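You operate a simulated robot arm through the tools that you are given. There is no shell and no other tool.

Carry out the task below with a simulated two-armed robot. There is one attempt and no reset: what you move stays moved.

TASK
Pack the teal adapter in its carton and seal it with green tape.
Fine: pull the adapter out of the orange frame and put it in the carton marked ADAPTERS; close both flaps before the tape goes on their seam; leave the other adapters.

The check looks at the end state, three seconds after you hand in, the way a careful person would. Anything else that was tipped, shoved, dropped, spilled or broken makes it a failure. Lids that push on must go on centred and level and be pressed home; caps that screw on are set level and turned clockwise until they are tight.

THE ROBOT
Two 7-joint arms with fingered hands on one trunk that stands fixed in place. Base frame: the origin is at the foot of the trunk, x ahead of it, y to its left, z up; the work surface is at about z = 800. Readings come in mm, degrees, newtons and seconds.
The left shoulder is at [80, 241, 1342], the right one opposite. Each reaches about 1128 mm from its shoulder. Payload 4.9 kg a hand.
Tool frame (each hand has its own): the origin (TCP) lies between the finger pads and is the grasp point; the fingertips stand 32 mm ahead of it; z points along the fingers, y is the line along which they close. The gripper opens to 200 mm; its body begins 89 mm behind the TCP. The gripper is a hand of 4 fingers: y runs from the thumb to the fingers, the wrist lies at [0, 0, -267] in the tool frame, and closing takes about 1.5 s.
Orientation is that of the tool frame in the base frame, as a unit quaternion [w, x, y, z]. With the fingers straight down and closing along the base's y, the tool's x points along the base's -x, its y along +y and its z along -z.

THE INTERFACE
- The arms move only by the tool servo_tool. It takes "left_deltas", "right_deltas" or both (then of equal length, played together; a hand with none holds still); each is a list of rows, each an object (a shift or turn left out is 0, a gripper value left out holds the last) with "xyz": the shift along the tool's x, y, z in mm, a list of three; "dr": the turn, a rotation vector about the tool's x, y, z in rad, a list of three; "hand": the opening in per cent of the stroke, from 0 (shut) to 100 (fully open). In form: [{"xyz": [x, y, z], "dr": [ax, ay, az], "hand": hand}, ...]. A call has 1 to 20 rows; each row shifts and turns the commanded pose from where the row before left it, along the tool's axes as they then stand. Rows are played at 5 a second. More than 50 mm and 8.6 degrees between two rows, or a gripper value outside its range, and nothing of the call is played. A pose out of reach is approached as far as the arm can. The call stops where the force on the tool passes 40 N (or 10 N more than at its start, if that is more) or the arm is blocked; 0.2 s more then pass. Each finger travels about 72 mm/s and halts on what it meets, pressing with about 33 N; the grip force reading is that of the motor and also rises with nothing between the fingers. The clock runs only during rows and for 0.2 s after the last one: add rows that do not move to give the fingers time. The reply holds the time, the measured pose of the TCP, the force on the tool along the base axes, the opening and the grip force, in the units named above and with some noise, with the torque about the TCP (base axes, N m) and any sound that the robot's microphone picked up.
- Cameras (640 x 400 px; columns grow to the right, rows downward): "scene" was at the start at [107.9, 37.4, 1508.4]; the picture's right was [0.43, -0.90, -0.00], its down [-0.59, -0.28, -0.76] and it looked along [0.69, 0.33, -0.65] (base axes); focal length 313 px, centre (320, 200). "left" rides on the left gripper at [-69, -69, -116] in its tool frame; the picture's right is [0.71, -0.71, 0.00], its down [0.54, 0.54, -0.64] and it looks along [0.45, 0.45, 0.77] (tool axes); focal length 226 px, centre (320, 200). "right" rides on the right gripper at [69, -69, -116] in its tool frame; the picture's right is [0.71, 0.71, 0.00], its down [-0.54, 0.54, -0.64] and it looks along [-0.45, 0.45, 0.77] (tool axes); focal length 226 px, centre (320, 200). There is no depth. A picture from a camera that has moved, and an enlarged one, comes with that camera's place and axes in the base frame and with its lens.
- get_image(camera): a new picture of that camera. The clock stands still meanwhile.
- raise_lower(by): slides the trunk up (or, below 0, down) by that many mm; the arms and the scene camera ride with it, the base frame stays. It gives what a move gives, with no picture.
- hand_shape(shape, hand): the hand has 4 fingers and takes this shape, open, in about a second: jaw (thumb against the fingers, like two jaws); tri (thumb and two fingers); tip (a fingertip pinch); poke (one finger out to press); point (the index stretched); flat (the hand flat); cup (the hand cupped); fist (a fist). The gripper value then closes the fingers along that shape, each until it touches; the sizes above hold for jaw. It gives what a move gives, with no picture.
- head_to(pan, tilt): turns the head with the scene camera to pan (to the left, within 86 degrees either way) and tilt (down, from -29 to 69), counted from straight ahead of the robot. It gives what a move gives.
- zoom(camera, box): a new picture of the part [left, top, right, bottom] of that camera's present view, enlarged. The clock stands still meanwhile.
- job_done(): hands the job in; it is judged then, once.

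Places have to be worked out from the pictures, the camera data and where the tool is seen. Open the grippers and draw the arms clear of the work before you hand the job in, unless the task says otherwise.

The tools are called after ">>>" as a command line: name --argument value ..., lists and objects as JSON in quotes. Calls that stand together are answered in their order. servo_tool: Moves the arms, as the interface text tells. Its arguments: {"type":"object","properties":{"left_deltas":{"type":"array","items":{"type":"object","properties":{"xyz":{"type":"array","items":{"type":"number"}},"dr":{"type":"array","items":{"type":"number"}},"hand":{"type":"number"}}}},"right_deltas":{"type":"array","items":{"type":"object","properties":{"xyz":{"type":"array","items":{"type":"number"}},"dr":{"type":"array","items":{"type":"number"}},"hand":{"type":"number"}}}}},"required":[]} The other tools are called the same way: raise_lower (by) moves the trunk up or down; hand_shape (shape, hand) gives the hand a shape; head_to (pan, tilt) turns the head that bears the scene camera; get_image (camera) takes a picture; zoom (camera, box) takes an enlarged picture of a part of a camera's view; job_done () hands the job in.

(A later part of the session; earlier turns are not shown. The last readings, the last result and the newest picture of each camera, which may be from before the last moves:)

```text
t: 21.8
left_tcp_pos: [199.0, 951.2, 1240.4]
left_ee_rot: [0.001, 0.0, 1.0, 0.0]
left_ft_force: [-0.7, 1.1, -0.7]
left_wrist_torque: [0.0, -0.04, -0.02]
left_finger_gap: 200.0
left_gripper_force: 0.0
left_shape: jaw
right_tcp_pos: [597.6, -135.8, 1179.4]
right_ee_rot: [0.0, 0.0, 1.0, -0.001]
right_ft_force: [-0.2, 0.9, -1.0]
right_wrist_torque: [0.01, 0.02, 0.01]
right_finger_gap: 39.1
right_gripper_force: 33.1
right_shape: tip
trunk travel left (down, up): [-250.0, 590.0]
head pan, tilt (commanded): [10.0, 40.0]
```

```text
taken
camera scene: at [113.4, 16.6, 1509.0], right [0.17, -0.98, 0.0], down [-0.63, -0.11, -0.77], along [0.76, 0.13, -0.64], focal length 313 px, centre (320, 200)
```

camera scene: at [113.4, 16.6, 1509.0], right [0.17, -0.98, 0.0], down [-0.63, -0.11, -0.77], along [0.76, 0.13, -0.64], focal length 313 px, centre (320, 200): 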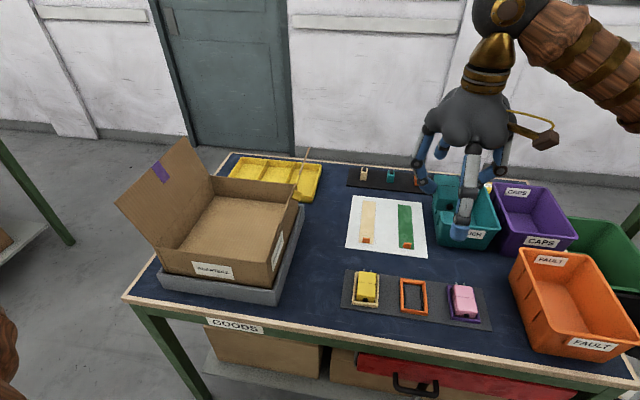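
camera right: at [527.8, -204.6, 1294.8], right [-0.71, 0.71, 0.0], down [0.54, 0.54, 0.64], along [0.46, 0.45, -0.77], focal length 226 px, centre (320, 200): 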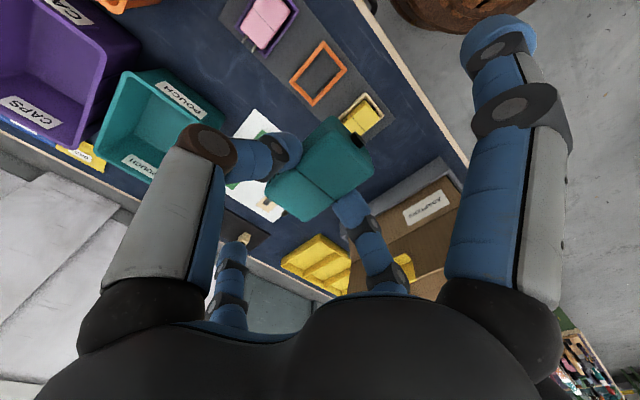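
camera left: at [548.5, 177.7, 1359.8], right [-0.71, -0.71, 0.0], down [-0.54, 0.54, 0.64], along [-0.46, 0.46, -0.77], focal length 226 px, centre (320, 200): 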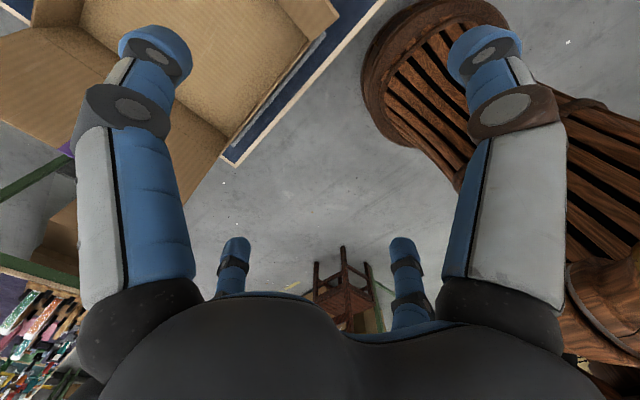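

The carton is now unobstructed; I zoom on it to measure the interior floor and both flaps.

>>> zoom --camera "scene" --box '[210, 160, 330, 240]'

>>> zoom --camera "scene" --box '[150, 230, 310, 310]'

>>> zoom --camera "right" --box '[340, 150, 480, 310]'

```text
5.00 times, centred on (270, 200) of scene
camera zoom: at [113.4, 16.6, 1509.0], right [0.17, -0.98, 0.0], down [-0.63, -0.11, -0.77], along [0.76, 0.13, -0.64], focal length 1564 px, centre (570, 200)
```

zoom: 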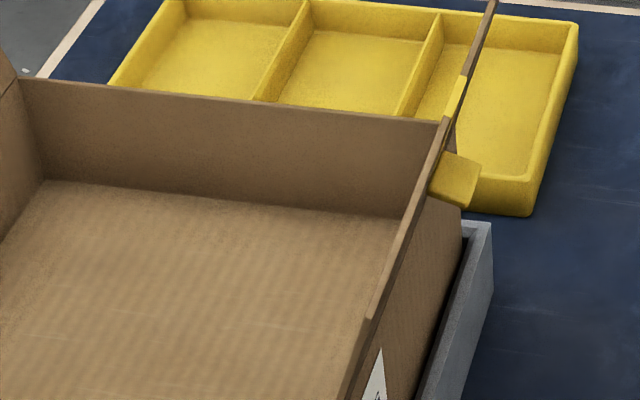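

```text
4.00 times, centred on (230, 270) of scene
camera zoom: at [113.4, 16.6, 1509.0], right [0.17, -0.98, 0.0], down [-0.63, -0.11, -0.77], along [0.76, 0.13, -0.64], focal length 1251 px, centre (680, -80)
```

zoom: 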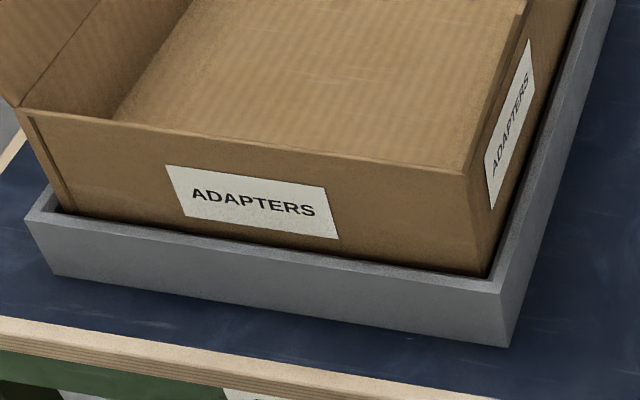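

```text
2.50 times, centred on (410, 230) of right
camera zoom: at [527.8, -204.6, 1294.8], right [-0.71, 0.71, 0.0], down [0.54, 0.54, 0.64], along [0.46, 0.45, -0.77], focal length 565 px, centre (95, 125)
```

zoom: 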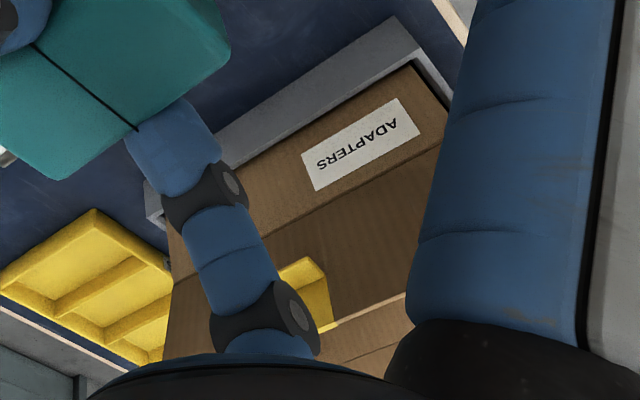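

There's a yellow tab at the middle of the right flap's free edge that I need to understand before closing it. I zoom in on that and on the purple mark on the left flap.

>>> zoom --camera "scene" --box '[280, 160, 320, 205]'

>>> zoom --camera "scene" --box '[110, 130, 220, 210]'

>>> zoom --camera "right" --box '[385, 230, 445, 310]'

```text
8.89 times, centred on (300, 182) of scene
camera zoom: at [113.4, 16.6, 1509.0], right [0.17, -0.98, 0.0], down [-0.63, -0.11, -0.77], along [0.76, 0.13, -0.64], focal length 2780 px, centre (498, 356)
```

zoom: 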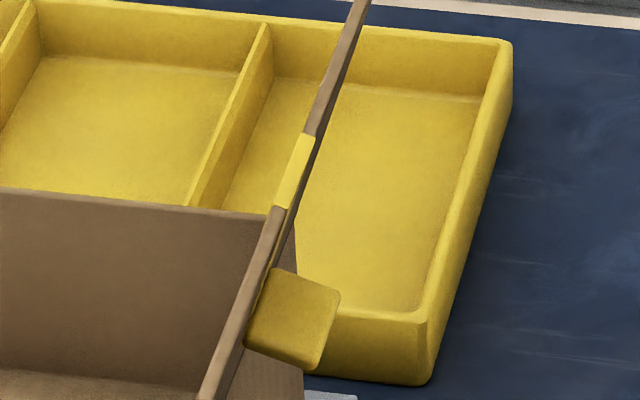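

```text
5.00 times, centred on (165, 170) of scene
camera zoom: at [113.4, 16.6, 1509.0], right [0.17, -0.98, 0.0], down [-0.63, -0.11, -0.77], along [0.76, 0.13, -0.64], focal length 1564 px, centre (1095, 350)
```

zoom: 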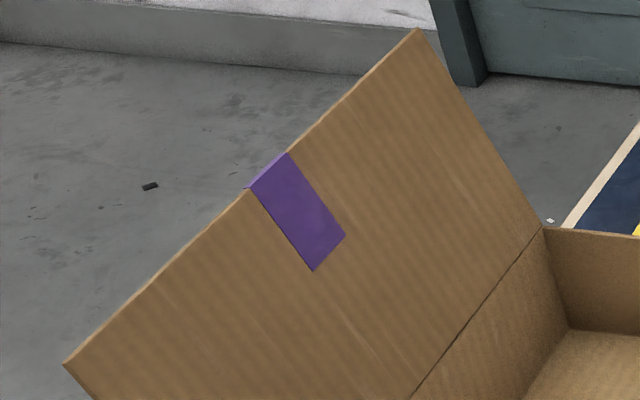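

```text
5.00 times, centred on (415, 270) of right
camera zoom: at [527.8, -204.6, 1294.8], right [-0.71, 0.71, 0.0], down [0.54, 0.54, 0.64], along [0.46, 0.45, -0.77], focal length 1130 px, centre (-155, -150)
```

zoom: 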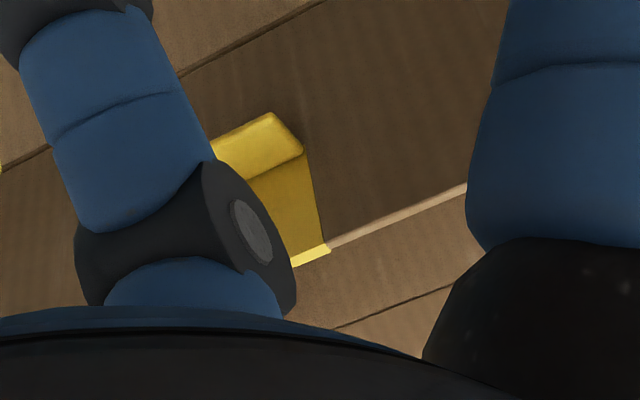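

The tabs are small clip-on handles standing about 20 mm off each flap's outer face, some 40 mm back from the free edge, so the tape can still lie on the seam between them. I carry the adapter over the carton at TCP z≈1180, above the flap tops.

>>> servo_tool --right_deltas '[{"xyz": [-8, 40, 0]}, {"xyz": [-8, 40, 0]}, {"xyz": [-8, 40, 0]}, {"xyz": [-8, 40, 0]}, {"xyz": [-8, 40, 0]}, {"xyz": [-8, 40, 0]}, {"xyz": [-8, 40, 0]}, {"xyz": [-8, 40, 0]}, {"xyz": [-8, 40, 0]}, {"xyz": [-8, 40, 0]}, {"xyz": [-8, 40, 0]}, {"xyz": [0, 40, 0]}]'

>>> get_image --camera "right"

>>> get_image --camera "scene"

```text
t: 24.4
left_tcp_pos: [194.2, 954.6, 1238.6]
left_ee_rot: [0.002, -0.001, 1.0, -0.002]
left_ft_force: [-2.0, 0.7, -0.4]
left_wrist_torque: [-0.05, -0.17, -0.01]
left_finger_gap: 200.1
left_gripper_force: 0.0
left_shape: jaw
right_tcp_pos: [680.3, 341.2, 1177.7]
right_ee_rot: [0.002, -0.001, 1.0, -0.002]
right_ft_force: [1.2, -0.1, -2.2]
right_wrist_torque: [0.04, 0.03, -0.02]
right_finger_gap: 38.8
right_gripper_force: 33.2
right_shape: tip
right hand out of reach, approached as far as the arm can: row 12
trunk travel left (down, up): [-250.0, 590.0]
head pan, tilt (commanded): [10.0, 40.0]
```

```text
taken
camera right: at [610.8, 273.4, 1293.1], right [-0.71, 0.71, -0.01], down [0.54, 0.55, 0.64], along [0.46, 0.45, -0.77], focal length 226 px, centre (320, 200)
```

right: 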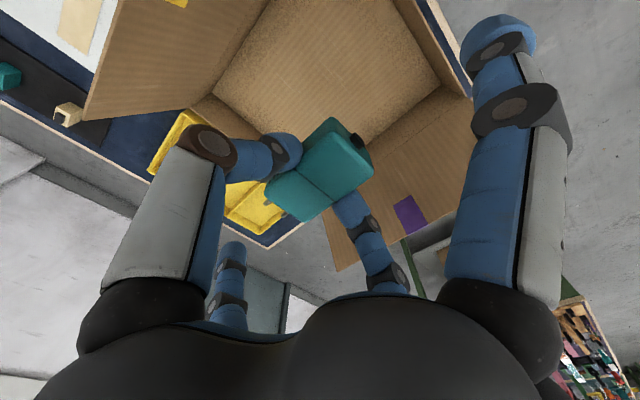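

```text
taken
camera scene: at [109.3, 20.7, 1509.1], right [0.17, -0.98, 0.0], down [-0.63, -0.11, -0.77], along [0.76, 0.13, -0.64], focal length 313 px, centre (320, 200)
```

scene: 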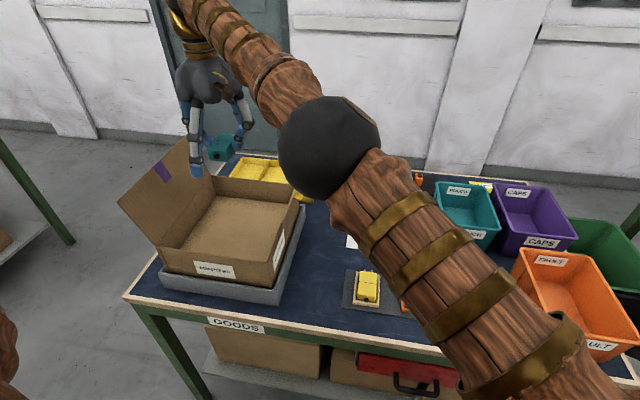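

The right hand is over the carton but at its reach limit, so I lower the trunk 100 mm, which lowers the hand straight down, and watch the forearm's clearance from the right flap.

>>> raise_lower --by -100

>>> get_image --camera "scene"

>>> get_image --camera "right"

```text
t: 25.7
left_tcp_pos: [200.1, 950.5, 1141.9]
left_ee_rot: [0.0, -0.001, 1.0, 0.0]
left_ft_force: [0.1, -0.3, -0.1]
left_wrist_torque: [0.02, 0.02, 0.02]
left_finger_gap: 200.0
left_gripper_force: 0.0
left_shape: jaw
right_tcp_pos: [685.2, 338.2, 1076.4]
right_ee_rot: [0.001, 0.0, 1.0, 0.0]
right_ft_force: [0.7, -0.3, -0.7]
right_wrist_torque: [0.0, 0.02, 0.0]
right_finger_gap: 38.7
right_gripper_force: 33.2
right_shape: tip
trunk travel left (down, up): [-150.0, 690.0]
head pan, tilt (commanded): [10.0, 40.0]
```

```text
taken
camera scene: at [115.0, 15.8, 1409.1], right [0.17, -0.98, 0.0], down [-0.63, -0.11, -0.77], along [0.75, 0.13, -0.64], focal length 313 px, centre (320, 200)
```

scene: 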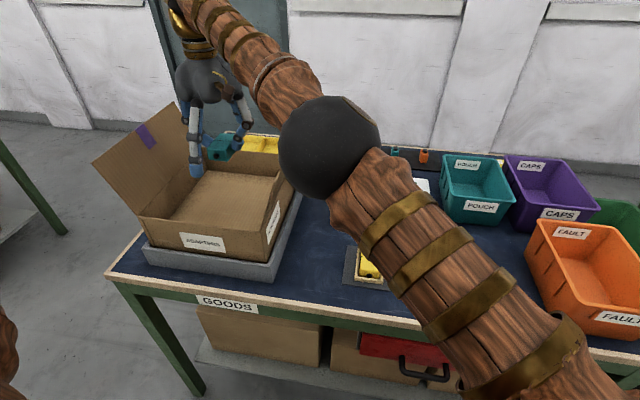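

```text
taken
camera right: at [615.3, 269.5, 1192.7], right [-0.71, 0.71, 0.0], down [0.54, 0.54, 0.64], along [0.45, 0.45, -0.77], focal length 226 px, centre (320, 200)
```

right: 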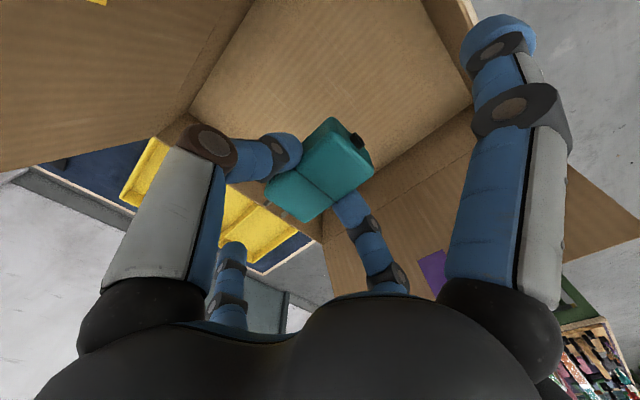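

The left-rear rim corner triangulates to about [826, 487, 946], confirming the rim height. I shift the hand slightly toward the carton's middle and lower into it, stopping short of the floor.

>>> servo_tool --right_deltas '[{"xyz": [-3, -5, 25]}, {"xyz": [-3, -5, 30]}, {"xyz": [0, -3, 30]}, {"xyz": [0, 0, 30]}, {"xyz": [0, 0, 0]}]'

>>> get_image --camera "right"

>>> get_image --camera "scene"

>>> zoom --camera "scene" --box '[90, 60, 330, 280]'

```text
t: 26.9
left_tcp_pos: [199.5, 950.2, 1142.5]
left_ee_rot: [0.0, -0.001, 1.0, 0.0]
left_ft_force: [-1.2, -0.7, 0.8]
left_wrist_torque: [-0.02, -0.03, 0.04]
left_finger_gap: 199.9
left_gripper_force: 0.0
left_shape: jaw
right_tcp_pos: [690.6, 325.0, 961.5]
right_ee_rot: [0.0, 0.0, 1.0, 0.0]
right_ft_force: [-0.4, -0.3, -0.5]
right_wrist_torque: [0.01, 0.01, 0.02]
right_finger_gap: 39.1
right_gripper_force: 33.4
right_shape: tip
trunk travel left (down, up): [-150.0, 690.0]
head pan, tilt (commanded): [10.0, 40.0]
```

```text
taken
camera right: at [621.0, 256.8, 1078.0], right [-0.71, 0.71, 0.0], down [0.54, 0.54, 0.64], along [0.46, 0.45, -0.77], focal length 226 px, centre (320, 200)
```

right: 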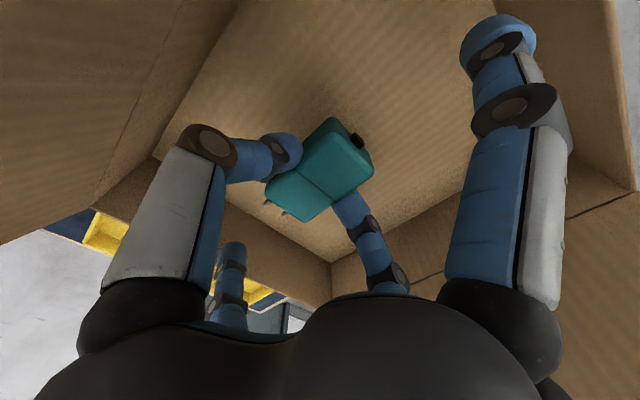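

```text
taken
camera scene: at [114.5, 16.0, 1409.1], right [0.17, -0.98, 0.0], down [-0.63, -0.11, -0.77], along [0.75, 0.13, -0.64], focal length 313 px, centre (320, 200)
```

scene: 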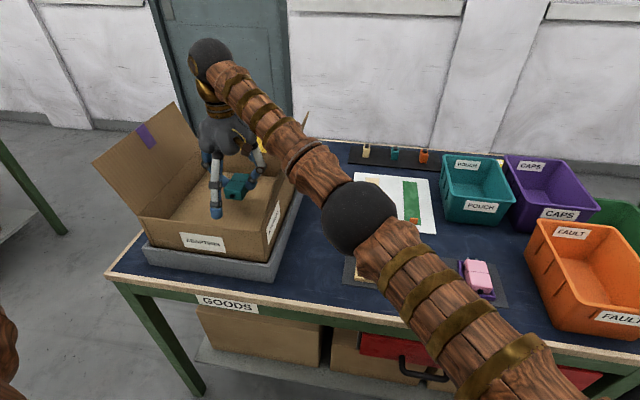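

```text
1.82 times, centred on (210, 170) of scene
camera zoom: at [114.5, 16.0, 1409.1], right [0.17, -0.98, 0.0], down [-0.63, -0.11, -0.77], along [0.75, 0.13, -0.64], focal length 569 px, centre (520, 254)
```

zoom: 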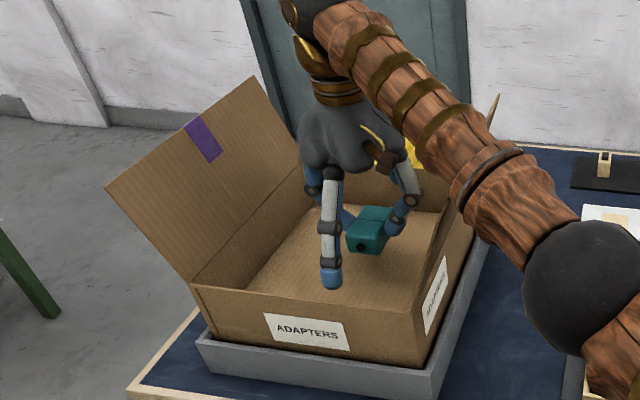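

The hand is inside the carton with clearance, and the forearm passes above the right flap. I lower 30 mm more and recheck the forearm against the flap.

>>> servo_tool --right_deltas '[{"xyz": [0, 0, 15]}, {"xyz": [0, 0, 15]}, {"xyz": [0, 0, 0]}]'

>>> zoom --camera "scene" --box '[90, 60, 330, 280]'

>>> get_image --camera "right"

```text
t: 27.7
left_tcp_pos: [198.8, 947.2, 1144.7]
left_ee_rot: [0.001, 0.0, 1.0, 0.002]
left_ft_force: [-0.6, 0.4, 0.2]
left_wrist_torque: [-0.01, 0.01, -0.02]
left_finger_gap: 200.0
left_gripper_force: 0.1
left_shape: jaw
right_tcp_pos: [691.5, 323.0, 937.0]
right_ee_rot: [0.001, 0.0, 1.0, 0.003]
right_ft_force: [0.4, -0.1, -1.7]
right_wrist_torque: [0.0, 0.0, 0.05]
right_finger_gap: 38.7
right_gripper_force: 33.4
right_shape: tip
trunk travel left (down, up): [-150.0, 690.0]
head pan, tilt (commanded): [10.0, 40.0]
```

```text
1.82 times, centred on (210, 170) of scene
camera zoom: at [113.5, 12.1, 1410.0], right [0.17, -0.99, 0.0], down [-0.63, -0.11, -0.77], along [0.76, 0.13, -0.64], focal length 569 px, centre (520, 254)
```

zoom: 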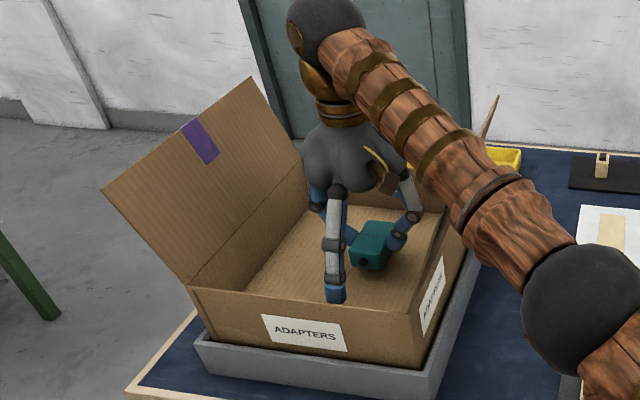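

```text
taken
camera right: at [621.0, 253.9, 1053.1], right [-0.71, 0.71, 0.0], down [0.54, 0.54, 0.65], along [0.46, 0.46, -0.76], focal length 226 px, centre (320, 200)
```

right: 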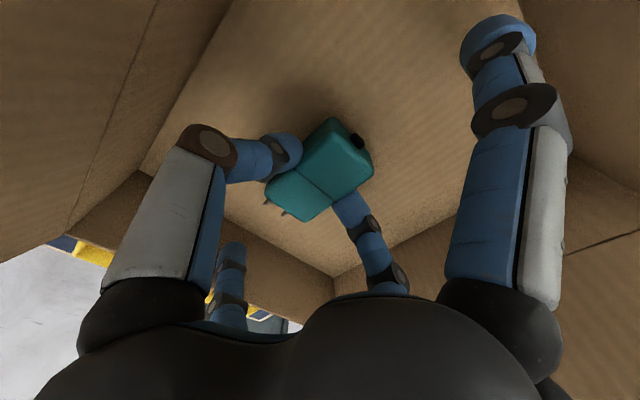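

The TCP reads 6 mm above the commanded height and the camera mount shifted slightly, so I hold still a moment and re-read before going on.

>>> servo_tool --right_deltas '[{"xyz": [0, 0, 0]}, {"xyz": [0, 0, 0]}, {"xyz": [0, 0, 0]}]'

>>> zoom --camera "scene" --box '[210, 80, 340, 220]'

```text
t: 28.5
left_tcp_pos: [197.8, 945.8, 1145.9]
left_ee_rot: [0.001, 0.001, 1.0, 0.002]
left_ft_force: [-0.5, 0.1, -0.1]
left_wrist_torque: [-0.04, -0.01, -0.01]
left_finger_gap: 199.9
left_gripper_force: 0.0
left_shape: jaw
right_tcp_pos: [688.7, 322.2, 937.4]
right_ee_rot: [0.003, 0.0, 1.0, 0.003]
right_ft_force: [0.4, -0.3, -0.6]
right_wrist_torque: [-0.01, -0.01, 0.02]
right_finger_gap: 39.1
right_gripper_force: 32.9
right_shape: tip
trunk travel left (down, up): [-150.0, 690.0]
head pan, tilt (commanded): [10.0, 40.0]
```

```text
2.86 times, centred on (275, 150) of scene
camera zoom: at [111.7, 11.2, 1409.6], right [0.17, -0.98, 0.0], down [-0.63, -0.11, -0.77], along [0.76, 0.14, -0.64], focal length 894 px, centre (449, 343)
```

zoom: 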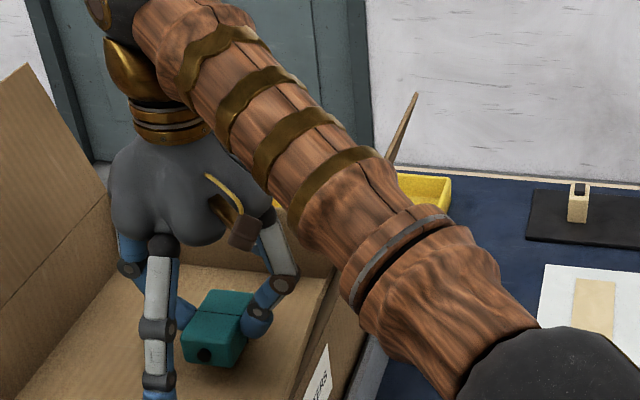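

The trunk seems to be twisting a little, as if some arm link pressed on something other than the hand. I look around before any further motion.

>>> get_image --camera "scene"

>>> get_image --camera "left"

>>> get_image --camera "right"

```text
taken
camera scene: at [111.7, 11.2, 1409.6], right [0.17, -0.98, 0.0], down [-0.63, -0.11, -0.77], along [0.76, 0.14, -0.64], focal length 313 px, centre (320, 200)
```

scene: 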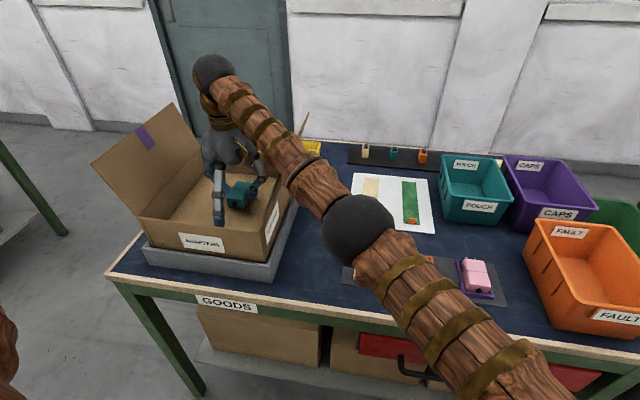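

```text
taken
camera left: at [267.4, 877.0, 1262.7], right [-0.71, -0.71, 0.0], down [-0.54, 0.54, 0.64], along [-0.45, 0.46, -0.77], focal length 226 px, centre (320, 200)
```

left: 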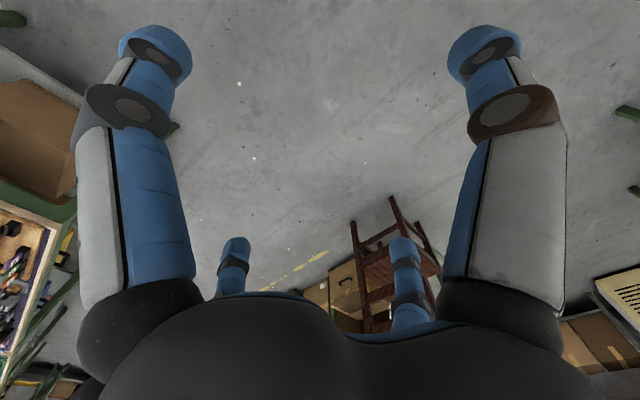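

```text
taken
camera right: at [619.5, 253.0, 1053.0], right [-0.71, 0.71, 0.0], down [0.54, 0.54, 0.65], along [0.46, 0.46, -0.76], focal length 226 px, centre (320, 200)
```

right: 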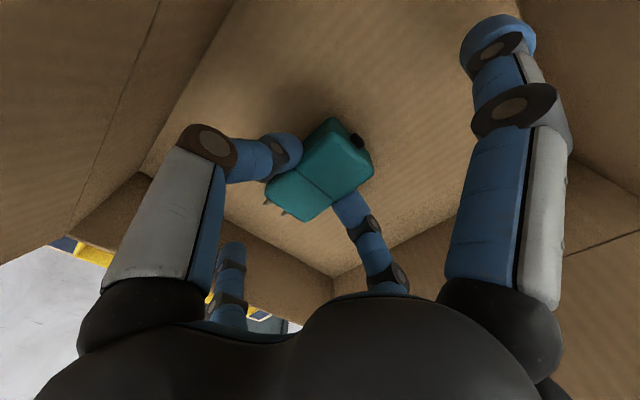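

Nothing obvious is touching, but the trunk deflection is steady, so I back up 15 mm and see whether it goes away.

>>> servo_tool --right_deltas '[{"xyz": [0, 0, -8]}, {"xyz": [0, 0, -7]}, {"xyz": [0, 0, 0]}, {"xyz": [0, 0, 0]}]'

>>> zoom --camera "scene" --box '[210, 80, 340, 220]'

```text
t: 29.5
left_tcp_pos: [200.3, 950.5, 1140.9]
left_ee_rot: [0.0, 0.0, 1.0, -0.001]
left_ft_force: [-0.9, -0.3, -0.1]
left_wrist_torque: [0.01, -0.02, -0.01]
left_finger_gap: 200.0
left_gripper_force: 0.0
left_shape: jaw
right_tcp_pos: [691.2, 326.2, 946.8]
right_ee_rot: [-0.001, 0.0, 1.0, -0.001]
right_ft_force: [0.4, 1.1, -1.3]
right_wrist_torque: [0.0, 0.05, 0.03]
right_finger_gap: 38.6
right_gripper_force: 32.7
right_shape: tip
trunk travel left (down, up): [-150.0, 690.0]
head pan, tilt (commanded): [10.0, 40.0]
```

```text
2.86 times, centred on (275, 150) of scene
camera zoom: at [115.4, 16.2, 1408.7], right [0.17, -0.98, 0.0], down [-0.63, -0.11, -0.77], along [0.75, 0.13, -0.64], focal length 894 px, centre (449, 343)
```

zoom: 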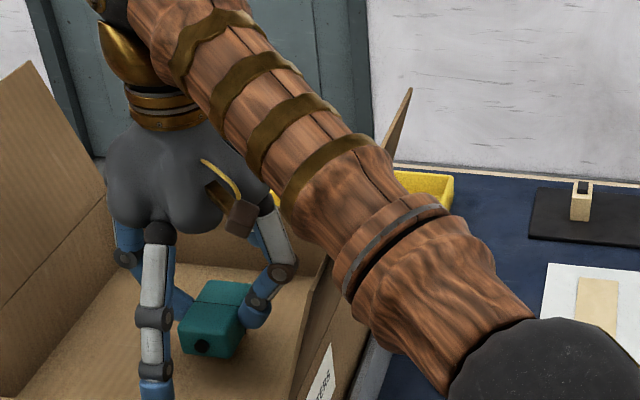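

Backing up removed the deflection: the forearm had been resting on the right flap's edge. I'll raise again, move the hand nearer the front of the carton, and yaw it 45° so the splayed fingers clear the walls and the forearm passes in front of the flap.

>>> servo_tool --right_deltas '[{"xyz": [0, 0, -38]}, {"xyz": [0, 0, -38]}, {"xyz": [0, 0, -38]}, {"xyz": [15, 7, 0]}, {"xyz": [15, 7, 0]}, {"xyz": [15, 6, 0]}, {"dr": [0, 0, -0.131]}, {"dr": [0, 0, -0.131]}, {"dr": [0, 0, -0.131]}, {"dr": [0, 0, -0.131]}, {"dr": [0, 0, -0.131]}, {"dr": [0, 0, -0.131]}]'

>>> get_image --camera "scene"

>>> get_image --camera "right"

```text
t: 32.1
left_tcp_pos: [200.5, 949.5, 1141.3]
left_ee_rot: [0.0, 0.0, 1.0, 0.001]
left_ft_force: [0.8, -0.8, -1.3]
left_wrist_torque: [0.03, -0.04, 0.01]
left_finger_gap: 199.9
left_gripper_force: 0.1
left_shape: jaw
right_tcp_pos: [644.8, 346.0, 1061.0]
right_ee_rot: [0.0, -0.384, 0.923, 0.0]
right_ft_force: [0.1, 0.6, -0.1]
right_wrist_torque: [0.0, -0.03, -0.01]
right_finger_gap: 38.9
right_gripper_force: 32.5
right_shape: tip
trunk travel left (down, up): [-150.0, 690.0]
head pan, tilt (commanded): [10.0, 40.0]
```

```text
taken
camera scene: at [115.1, 16.2, 1409.0], right [0.17, -0.98, 0.0], down [-0.63, -0.11, -0.77], along [0.75, 0.13, -0.64], focal length 313 px, centre (320, 200)
```

scene: 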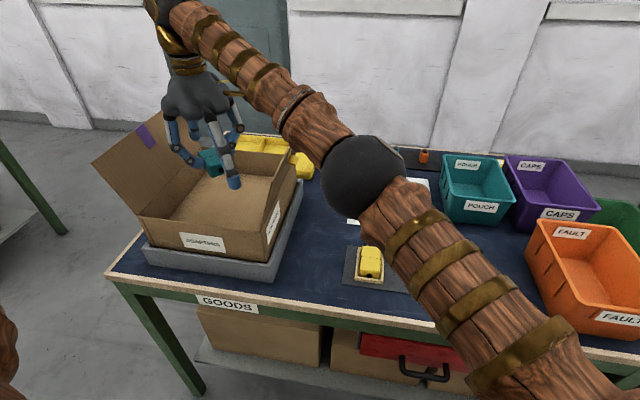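

```text
taken
camera right: at [645.4, 248.5, 1176.6], right [-1.0, 0.0, 0.0], down [0.0, 0.77, 0.64], along [0.0, 0.64, -0.77], focal length 226 px, centre (320, 200)
```

right: 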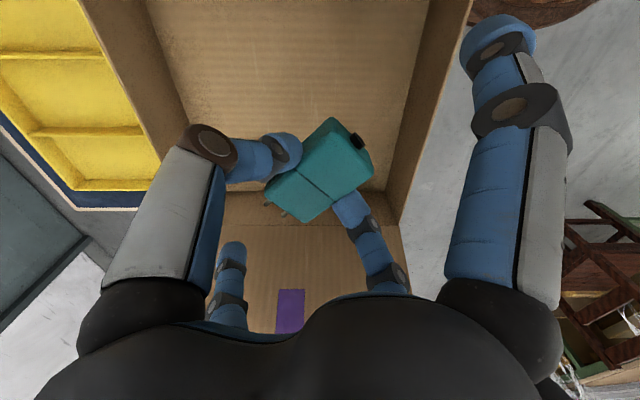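

The yaw went as planned. I zoom in on the right flap to make sure it hasn't been shifted.

>>> zoom --camera "scene" --box '[220, 110, 340, 240]'

>>> zoom --camera "scene" --box '[90, 100, 250, 290]'

```text
3.08 times, centred on (280, 175) of scene
camera zoom: at [115.1, 16.2, 1409.0], right [0.17, -0.98, 0.0], down [-0.63, -0.11, -0.77], along [0.75, 0.13, -0.64], focal length 962 px, centre (443, 277)
```

zoom: 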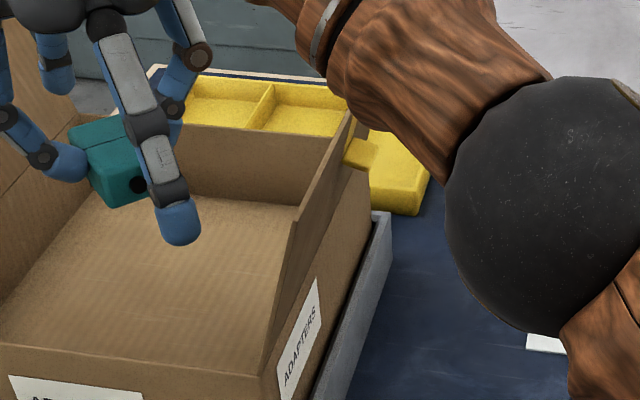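

```text
2.11 times, centred on (170, 195) of scene
camera zoom: at [115.1, 16.2, 1409.0], right [0.17, -0.98, 0.0], down [-0.63, -0.11, -0.77], along [0.75, 0.13, -0.64], focal length 658 px, centre (636, 210)
```

zoom: 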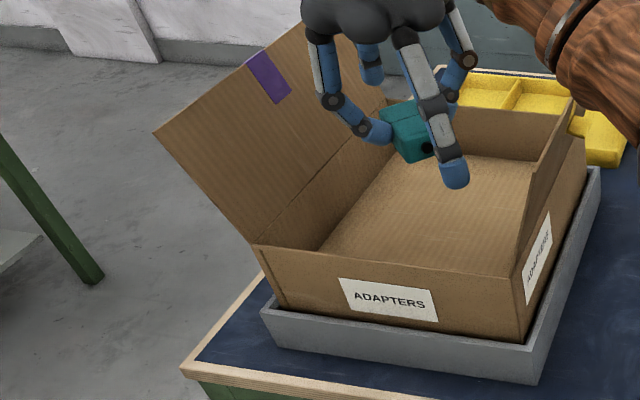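

The flap looks unmoved. With the wrist nearer the robot I can afford a higher trunk, which lifts the forearm; I pitch the hand back 10° about the TCP and raise the trunk 150 mm before descending again.

>>> servo_tool --right_deltas '[{"dr": [0.0617, -0.0617, 0]}, {"dr": [0.0617, -0.0617, 0]}, {"xyz": [0, 0, 0]}]'

>>> raise_lower --by 150

>>> get_image --camera "scene"

```text
t: 32.9
left_tcp_pos: [199.8, 951.2, 1140.7]
left_ee_rot: [0.0, 0.0, 1.0, 0.0]
left_ft_force: [0.2, 0.4, 0.2]
left_wrist_torque: [0.0, -0.03, -0.04]
left_finger_gap: 200.0
left_gripper_force: 0.0
left_shape: jaw
right_tcp_pos: [646.2, 345.5, 1061.1]
right_ee_rot: [0.081, -0.382, 0.92, -0.034]
right_ft_force: [-0.1, 0.3, -1.0]
right_wrist_torque: [0.0, 0.02, 0.0]
right_finger_gap: 38.7
right_gripper_force: 32.7
right_shape: tip
trunk travel left (down, up): [-150.0, 690.0]
head pan, tilt (commanded): [10.0, 40.0]
```

```text
t: 34.7
left_tcp_pos: [200.8, 950.3, 1290.7]
left_ee_rot: [0.0, 0.0, 1.0, -0.001]
left_ft_force: [0.6, 0.1, -0.6]
left_wrist_torque: [-0.04, -0.05, 0.01]
left_finger_gap: 200.0
left_gripper_force: 0.1
left_shape: jaw
right_tcp_pos: [646.5, 346.3, 1209.5]
right_ee_rot: [0.08, -0.382, 0.92, -0.034]
right_ft_force: [-0.4, 0.4, -1.4]
right_wrist_torque: [0.01, 0.0, 0.04]
right_finger_gap: 38.8
right_gripper_force: 32.8
right_shape: tip
trunk travel left (down, up): [-300.0, 540.0]
head pan, tilt (commanded): [10.0, 40.0]
```

```text
taken
camera scene: at [115.3, 16.4, 1558.9], right [0.17, -0.98, 0.0], down [-0.63, -0.11, -0.77], along [0.75, 0.13, -0.64], focal length 313 px, centre (320, 200)
```

scene: 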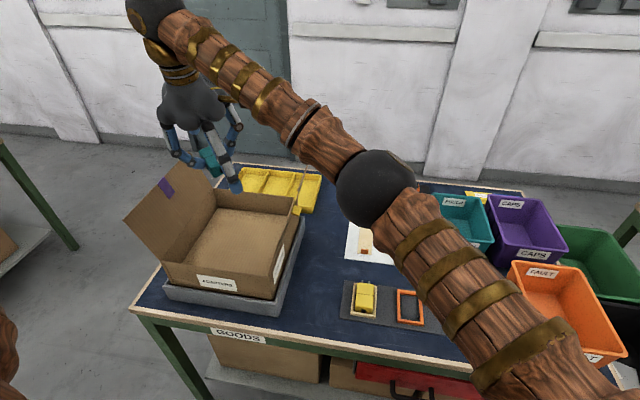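

The hand points down and slightly forward as intended. I lower it 210 mm along base z and check the forearm and trunk readings.

>>> servo_tool --right_deltas '[{"xyz": [3.7, 3.7, 29.5]}, {"xyz": [3.7, 3.7, 29.5]}, {"xyz": [3.7, 3.7, 29.5]}, {"xyz": [3.7, 3.7, 29.5]}, {"xyz": [3.7, 3.7, 29.5]}, {"xyz": [3.7, 3.7, 29.5]}, {"xyz": [3.7, 3.7, 29.5]}, {"xyz": [0, 0, 0]}]'

>>> get_image --camera "scene"

>>> get_image --camera "right"

```text
t: 36.5
left_tcp_pos: [200.3, 951.2, 1290.4]
left_ee_rot: [0.0, -0.001, 1.0, 0.0]
left_ft_force: [-0.1, -0.2, -1.1]
left_wrist_torque: [0.04, -0.03, -0.01]
left_finger_gap: 200.0
left_gripper_force: 0.1
left_shape: jaw
right_tcp_pos: [645.6, 345.3, 1002.4]
right_ee_rot: [0.081, -0.381, 0.92, -0.033]
right_ft_force: [-0.3, -0.4, -1.4]
right_wrist_torque: [-0.02, 0.05, 0.0]
right_finger_gap: 38.8
right_gripper_force: 32.9
right_shape: tip
trunk travel left (down, up): [-300.0, 540.0]
head pan, tilt (commanded): [10.0, 40.0]
```

```text
taken
camera scene: at [114.8, 16.2, 1559.0], right [0.17, -0.98, 0.0], down [-0.63, -0.11, -0.77], along [0.75, 0.13, -0.64], focal length 313 px, centre (320, 200)
```

scene: 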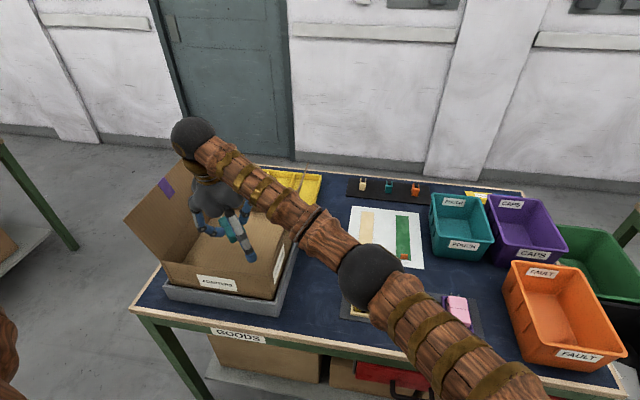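

```text
taken
camera right: at [624.1, 247.8, 1115.2], right [-0.98, 0.0, -0.17], down [-0.11, 0.77, 0.63], along [0.13, 0.64, -0.75], focal length 226 px, centre (320, 200)
```

right: 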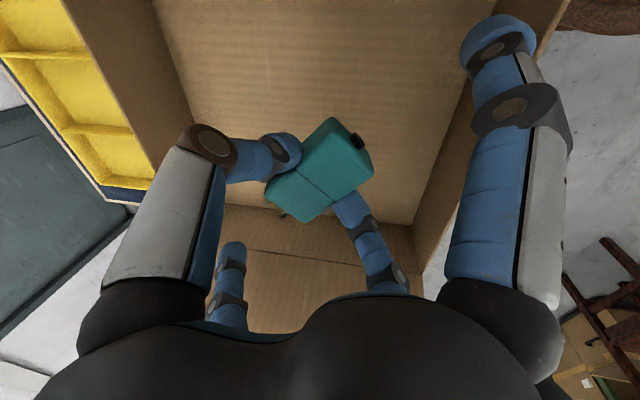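

Clear so far and the forearm is now well above and in front of the flap. I shift 8 mm forward for finger clearance at the front wall and lower another 55 mm.

>>> servo_tool --right_deltas '[{"xyz": [-5.6, -5.6, 1.4]}, {"xyz": [2.5, 2.5, 19.7]}, {"xyz": [2.5, 2.5, 19.7]}, {"xyz": [1.9, 1.9, 14.8]}, {"xyz": [0, 0, 0]}]'

>>> get_image --camera "right"

>>> zoom --camera "scene" --box '[130, 110, 330, 310]'

```text
t: 37.7
left_tcp_pos: [200.1, 951.1, 1291.3]
left_ee_rot: [0.0, 0.0, 1.0, 0.0]
left_ft_force: [-0.6, 0.0, 0.8]
left_wrist_torque: [-0.01, 0.02, 0.0]
left_finger_gap: 200.0
left_gripper_force: 0.1
left_shape: jaw
right_tcp_pos: [653.4, 346.0, 947.2]
right_ee_rot: [0.08, -0.382, 0.92, -0.033]
right_ft_force: [-0.4, -0.1, -1.8]
right_wrist_torque: [-0.01, 0.0, 0.01]
right_finger_gap: 38.8
right_gripper_force: 33.0
right_shape: tip
trunk travel left (down, up): [-300.0, 540.0]
head pan, tilt (commanded): [10.0, 40.0]
```

```text
taken
camera right: at [631.8, 248.9, 1060.5], right [-0.98, 0.0, -0.17], down [-0.11, 0.77, 0.63], along [0.13, 0.64, -0.75], focal length 226 px, centre (320, 200)
```

right: 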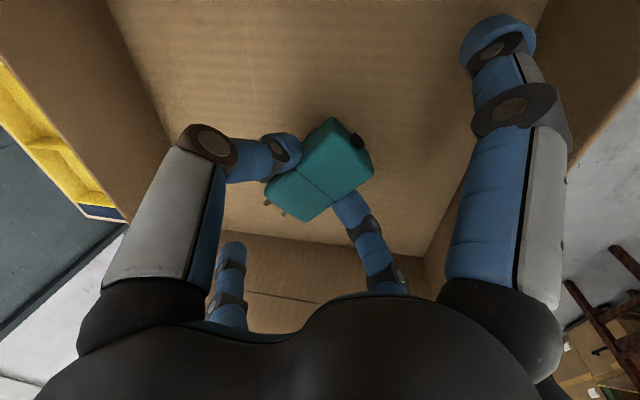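

```text
2.00 times, centred on (230, 210) of scene
camera zoom: at [115.0, 16.2, 1559.0], right [0.17, -0.98, 0.0], down [-0.63, -0.11, -0.77], along [0.75, 0.13, -0.64], focal length 626 px, centre (500, 180)
```

zoom: 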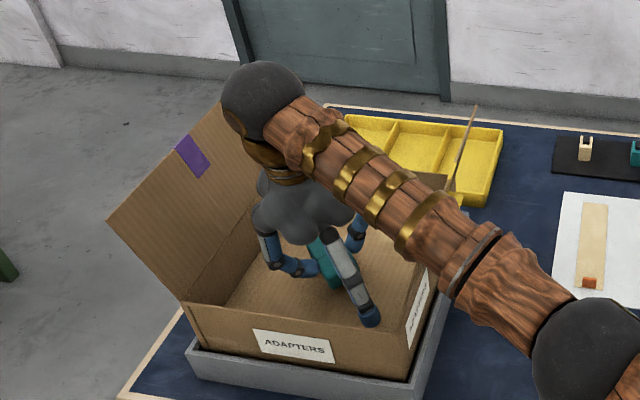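

Still no deflection or contact. I lower in small steps toward the floor, estimated about 27 mm below the adapter.

>>> servo_tool --right_deltas '[{"xyz": [0.6, 0.6, 4.9]}, {"xyz": [0.6, 0.6, 4.9]}, {"xyz": [0.6, 0.6, 4.9]}, {"xyz": [0.4, 0.4, 3]}, {"xyz": [0, 0, 0]}]'

>>> get_image --camera "right"

```text
t: 38.9
left_tcp_pos: [200.6, 949.8, 1290.8]
left_ee_rot: [0.0, 0.0, 1.0, 0.001]
left_ft_force: [-1.2, 0.4, 0.5]
left_wrist_torque: [0.01, 0.03, 0.0]
left_finger_gap: 199.9
left_gripper_force: 0.0
left_shape: jaw
right_tcp_pos: [652.6, 346.4, 928.6]
right_ee_rot: [0.08, -0.382, 0.92, -0.033]
right_ft_force: [-0.2, -0.4, -1.6]
right_wrist_torque: [-0.02, -0.02, -0.01]
right_finger_gap: 38.9
right_gripper_force: 33.0
right_shape: tip
trunk travel left (down, up): [-300.0, 540.0]
head pan, tilt (commanded): [10.0, 40.0]
```

```text
taken
camera right: at [632.4, 248.6, 1041.9], right [-0.98, 0.0, -0.17], down [-0.11, 0.77, 0.63], along [0.13, 0.64, -0.75], focal length 226 px, centre (320, 200)
```

right: 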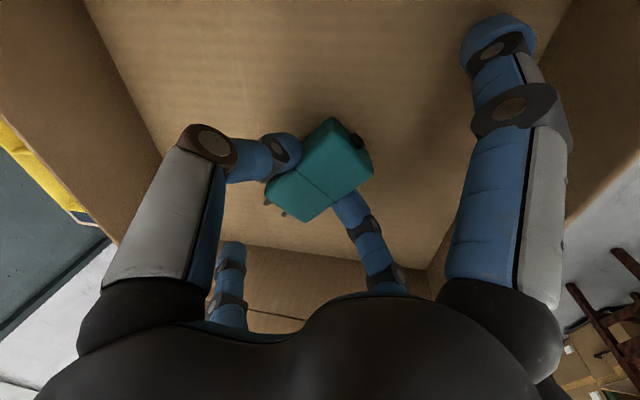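

No contact yet; the floor edge in this view suggests the floor is between z 851 and 865. I continue down in 3 mm steps, watching the vertical force.

>>> servo_tool --right_deltas '[{"xyz": [0.35, 0.35, 2.95]}, {"xyz": [0.35, 0.35, 2.95]}, {"xyz": [0.35, 0.35, 2.95]}, {"xyz": [0, 0, 0]}]'

```text
t: 39.9
left_tcp_pos: [199.6, 949.4, 1291.9]
left_ee_rot: [0.0, 0.0, 1.0, 0.0]
left_ft_force: [0.2, 0.3, 0.2]
left_wrist_torque: [-0.03, 0.01, -0.01]
left_finger_gap: 200.1
left_gripper_force: 0.1
left_shape: jaw
right_tcp_pos: [653.2, 345.2, 919.9]
right_ee_rot: [0.082, -0.381, 0.92, -0.032]
right_ft_force: [1.2, 0.1, 1.9]
right_wrist_torque: [-0.02, 0.04, 0.01]
right_finger_gap: 38.6
right_gripper_force: 33.0
right_shape: tip
trunk travel left (down, up): [-300.0, 540.0]
head pan, tilt (commanded): [10.0, 40.0]
```

Vertical force changed from about −1.6 N to +1.9 N, perhaps the first touch. I go 2 mm at a time.

>>> servo_tool --right_deltas '[{"xyz": [0.25, 0.25, 1.97]}, {"xyz": [0, 0, 0]}]'

>>> get_image --camera "right"

```text
t: 40.5
left_tcp_pos: [198.7, 947.6, 1293.8]
left_ee_rot: [0.001, 0.0, 1.0, 0.002]
left_ft_force: [-0.6, 0.0, -0.7]
left_wrist_torque: [0.03, 0.0, 0.01]
left_finger_gap: 200.0
left_gripper_force: 0.0
left_shape: jaw
right_tcp_pos: [653.2, 343.3, 920.7]
right_ee_rot: [0.082, -0.382, 0.92, -0.032]
right_ft_force: [1.3, 1.0, 2.9]
right_wrist_torque: [0.02, 0.1, 0.0]
right_finger_gap: 38.8
right_gripper_force: 33.2
right_shape: tip
trunk travel left (down, up): [-300.0, 540.0]
head pan, tilt (commanded): [10.0, 40.0]
```

```text
taken
camera right: at [632.5, 246.0, 1034.2], right [-0.98, 0.0, -0.18], down [-0.11, 0.76, 0.64], along [0.14, 0.65, -0.75], focal length 226 px, centre (320, 200)
```

right: 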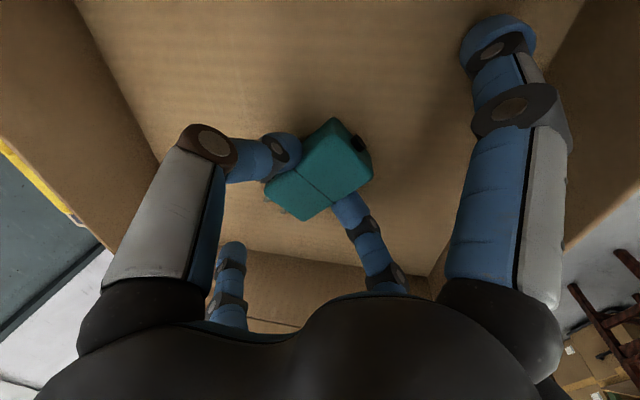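

The trunk shows a slight deflection again with only ~3 N at the hand. I look at where the forearm and elbow are.

>>> get_image --camera "scene"

>>> zoom --camera "scene" --box '[190, 120, 330, 280]'

```text
taken
camera scene: at [113.0, 13.4, 1559.5], right [0.17, -0.98, 0.0], down [-0.63, -0.11, -0.77], along [0.76, 0.13, -0.64], focal length 313 px, centre (320, 200)
```

scene: 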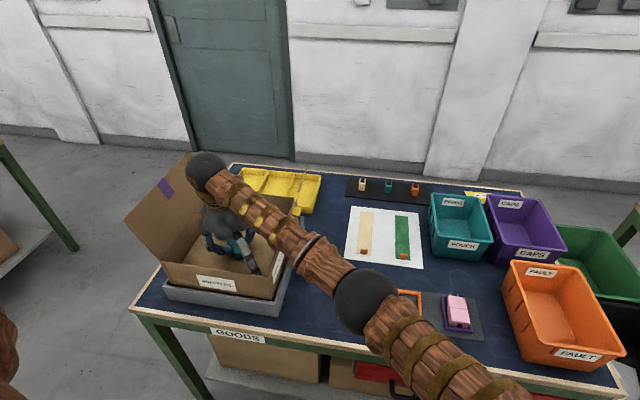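

```text
2.50 times, centred on (260, 200) of scene
camera zoom: at [113.0, 13.4, 1559.5], right [0.17, -0.98, 0.0], down [-0.63, -0.11, -0.77], along [0.76, 0.13, -0.64], focal length 782 px, centre (470, 200)
```

zoom: 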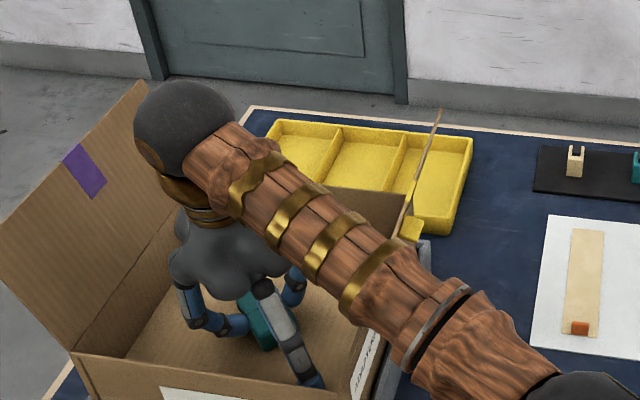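

The forces fit the adapter's lowest corner just resting on the carton floor (floor z≈865), with the compliant arm easing off. I open the pinch gently to let it settle.

>>> servo_tool --right_deltas '[{"xyz": [-0.1, -0.1, -1], "hand": 18}, {"hand": 22}, {"hand": 28}, {"hand": 34}, {"hand": 40}, {"hand": 40}]'

>>> get_image --camera "right"

>>> zoom --camera "scene" --box '[190, 180, 290, 280]'

```text
t: 41.9
left_tcp_pos: [197.8, 947.4, 1293.1]
left_ee_rot: [0.001, 0.0, 1.0, 0.001]
left_ft_force: [0.5, -0.4, -0.3]
left_wrist_torque: [-0.01, 0.01, -0.02]
left_finger_gap: 200.1
left_gripper_force: 0.0
left_shape: jaw
right_tcp_pos: [651.7, 344.4, 921.5]
right_ee_rot: [0.082, -0.382, 0.92, -0.033]
right_ft_force: [0.5, -0.5, 0.0]
right_wrist_torque: [0.0, -0.01, -0.02]
right_finger_gap: 79.4
right_gripper_force: 0.0
right_shape: tip
trunk travel left (down, up): [-300.0, 540.0]
head pan, tilt (commanded): [10.0, 40.0]
```

```text
taken
camera right: at [630.4, 246.6, 1034.4], right [-0.98, 0.0, -0.18], down [-0.11, 0.76, 0.63], along [0.13, 0.64, -0.75], focal length 226 px, centre (320, 200)
```

right: 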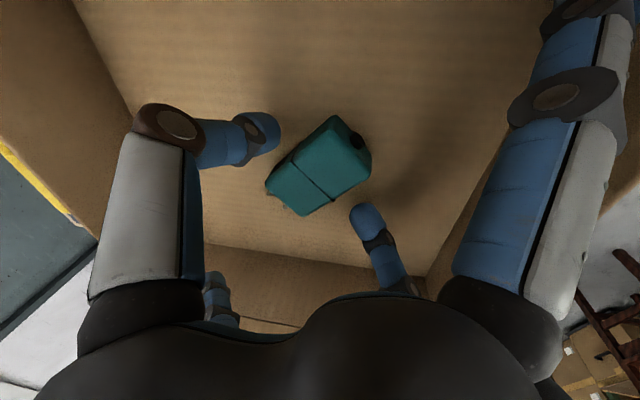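

```text
4.00 times, centred on (240, 230) of scene
camera zoom: at [111.6, 13.3, 1559.3], right [0.17, -0.98, 0.0], down [-0.63, -0.11, -0.77], along [0.76, 0.13, -0.64], focal length 1251 px, centre (640, 80)
```

zoom: 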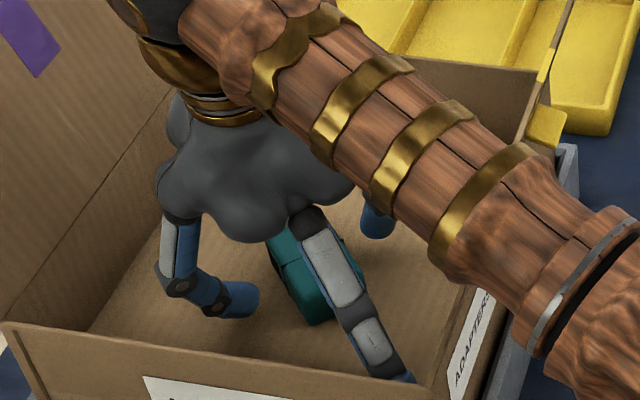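

The adapter lies on the carton floor, released. I rise straight up slowly and verify it stays behind.

>>> servo_tool --right_deltas '[{"xyz": [-1.2, -1.2, -9.8]}, {"xyz": [-1.9, -1.9, -14.8]}, {"xyz": [-2.5, -2.5, -19.7]}, {"xyz": [-3.7, -3.7, -29.5]}, {"xyz": [-3.7, -3.7, -29.5]}, {"xyz": [0, 0, 0]}]'

>>> get_image --camera "right"

>>> get_image --camera "scene"

```text
t: 43.3
left_tcp_pos: [201.3, 950.3, 1291.4]
left_ee_rot: [0.0, -0.001, 1.0, 0.0]
left_ft_force: [0.8, -0.2, -1.0]
left_wrist_torque: [-0.01, -0.02, 0.0]
left_finger_gap: 199.9
left_gripper_force: 0.0
left_shape: jaw
right_tcp_pos: [654.1, 344.7, 1022.5]
right_ee_rot: [0.08, -0.382, 0.92, -0.033]
right_ft_force: [0.7, -1.0, -0.1]
right_wrist_torque: [-0.01, 0.01, 0.01]
right_finger_gap: 79.8
right_gripper_force: 0.1
right_shape: tip
trunk travel left (down, up): [-300.0, 540.0]
head pan, tilt (commanded): [10.0, 40.0]
```

```text
taken
camera right: at [633.1, 248.1, 1137.2], right [-0.98, 0.0, -0.17], down [-0.11, 0.77, 0.63], along [0.13, 0.64, -0.75], focal length 226 px, centre (320, 200)
```

right: 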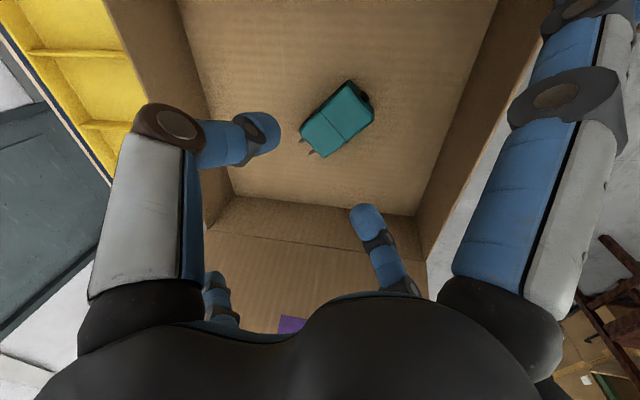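

```text
taken
camera scene: at [115.2, 16.2, 1559.0], right [0.17, -0.98, 0.0], down [-0.63, -0.11, -0.77], along [0.75, 0.13, -0.64], focal length 313 px, centre (320, 200)
```

scene: 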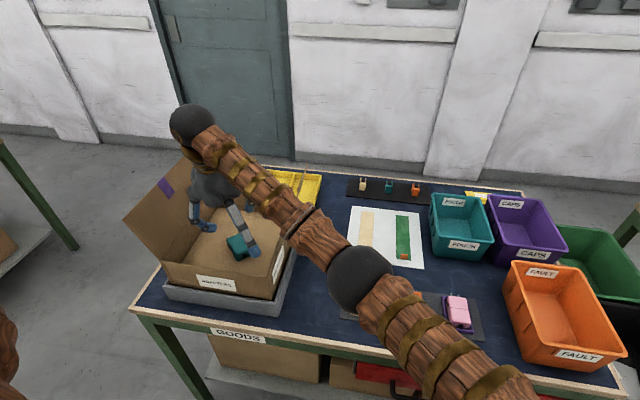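

The adapter sits flat inside the carton and the trunk is back to normal. I raise the hand above the flaps and undo the pitch and yaw.

>>> servo_tool --right_deltas '[{"xyz": [-3.7, -3.7, -29.5]}, {"xyz": [-3.7, -3.7, -29.5]}, {"xyz": [-3.7, -3.7, -29.5]}, {"xyz": [-3.7, -3.7, -29.5]}, {"xyz": [-3.7, -3.7, -29.5]}, {"xyz": [-3.7, -3.7, -29.5]}, {"dr": [-0.0617, 0.0617, 0]}, {"dr": [-0.0617, 0.0617, 0]}, {"dr": [0, 0, 0.131]}, {"dr": [0, 0, 0.131]}, {"dr": [0, 0, 0.131]}, {"dr": [0, 0, 0.131]}, {"dr": [0, 0, 0.131]}, {"dr": [0, 0, 0.131]}]'

```text
t: 46.3
left_tcp_pos: [200.5, 950.7, 1290.8]
left_ee_rot: [0.0, 0.0, 1.0, 0.0]
left_ft_force: [-0.7, 0.1, 0.3]
left_wrist_torque: [-0.01, 0.02, 0.0]
left_finger_gap: 199.8
left_gripper_force: 0.0
left_shape: jaw
right_tcp_pos: [653.9, 346.1, 1203.4]
right_ee_rot: [0.001, 0.001, 1.0, 0.0]
right_ft_force: [0.0, 1.0, -0.1]
right_wrist_torque: [-0.01, -0.02, -0.01]
right_finger_gap: 79.5
right_gripper_force: 0.0
right_shape: tip
trunk travel left (down, up): [-300.0, 540.0]
head pan, tilt (commanded): [10.0, 40.0]
```

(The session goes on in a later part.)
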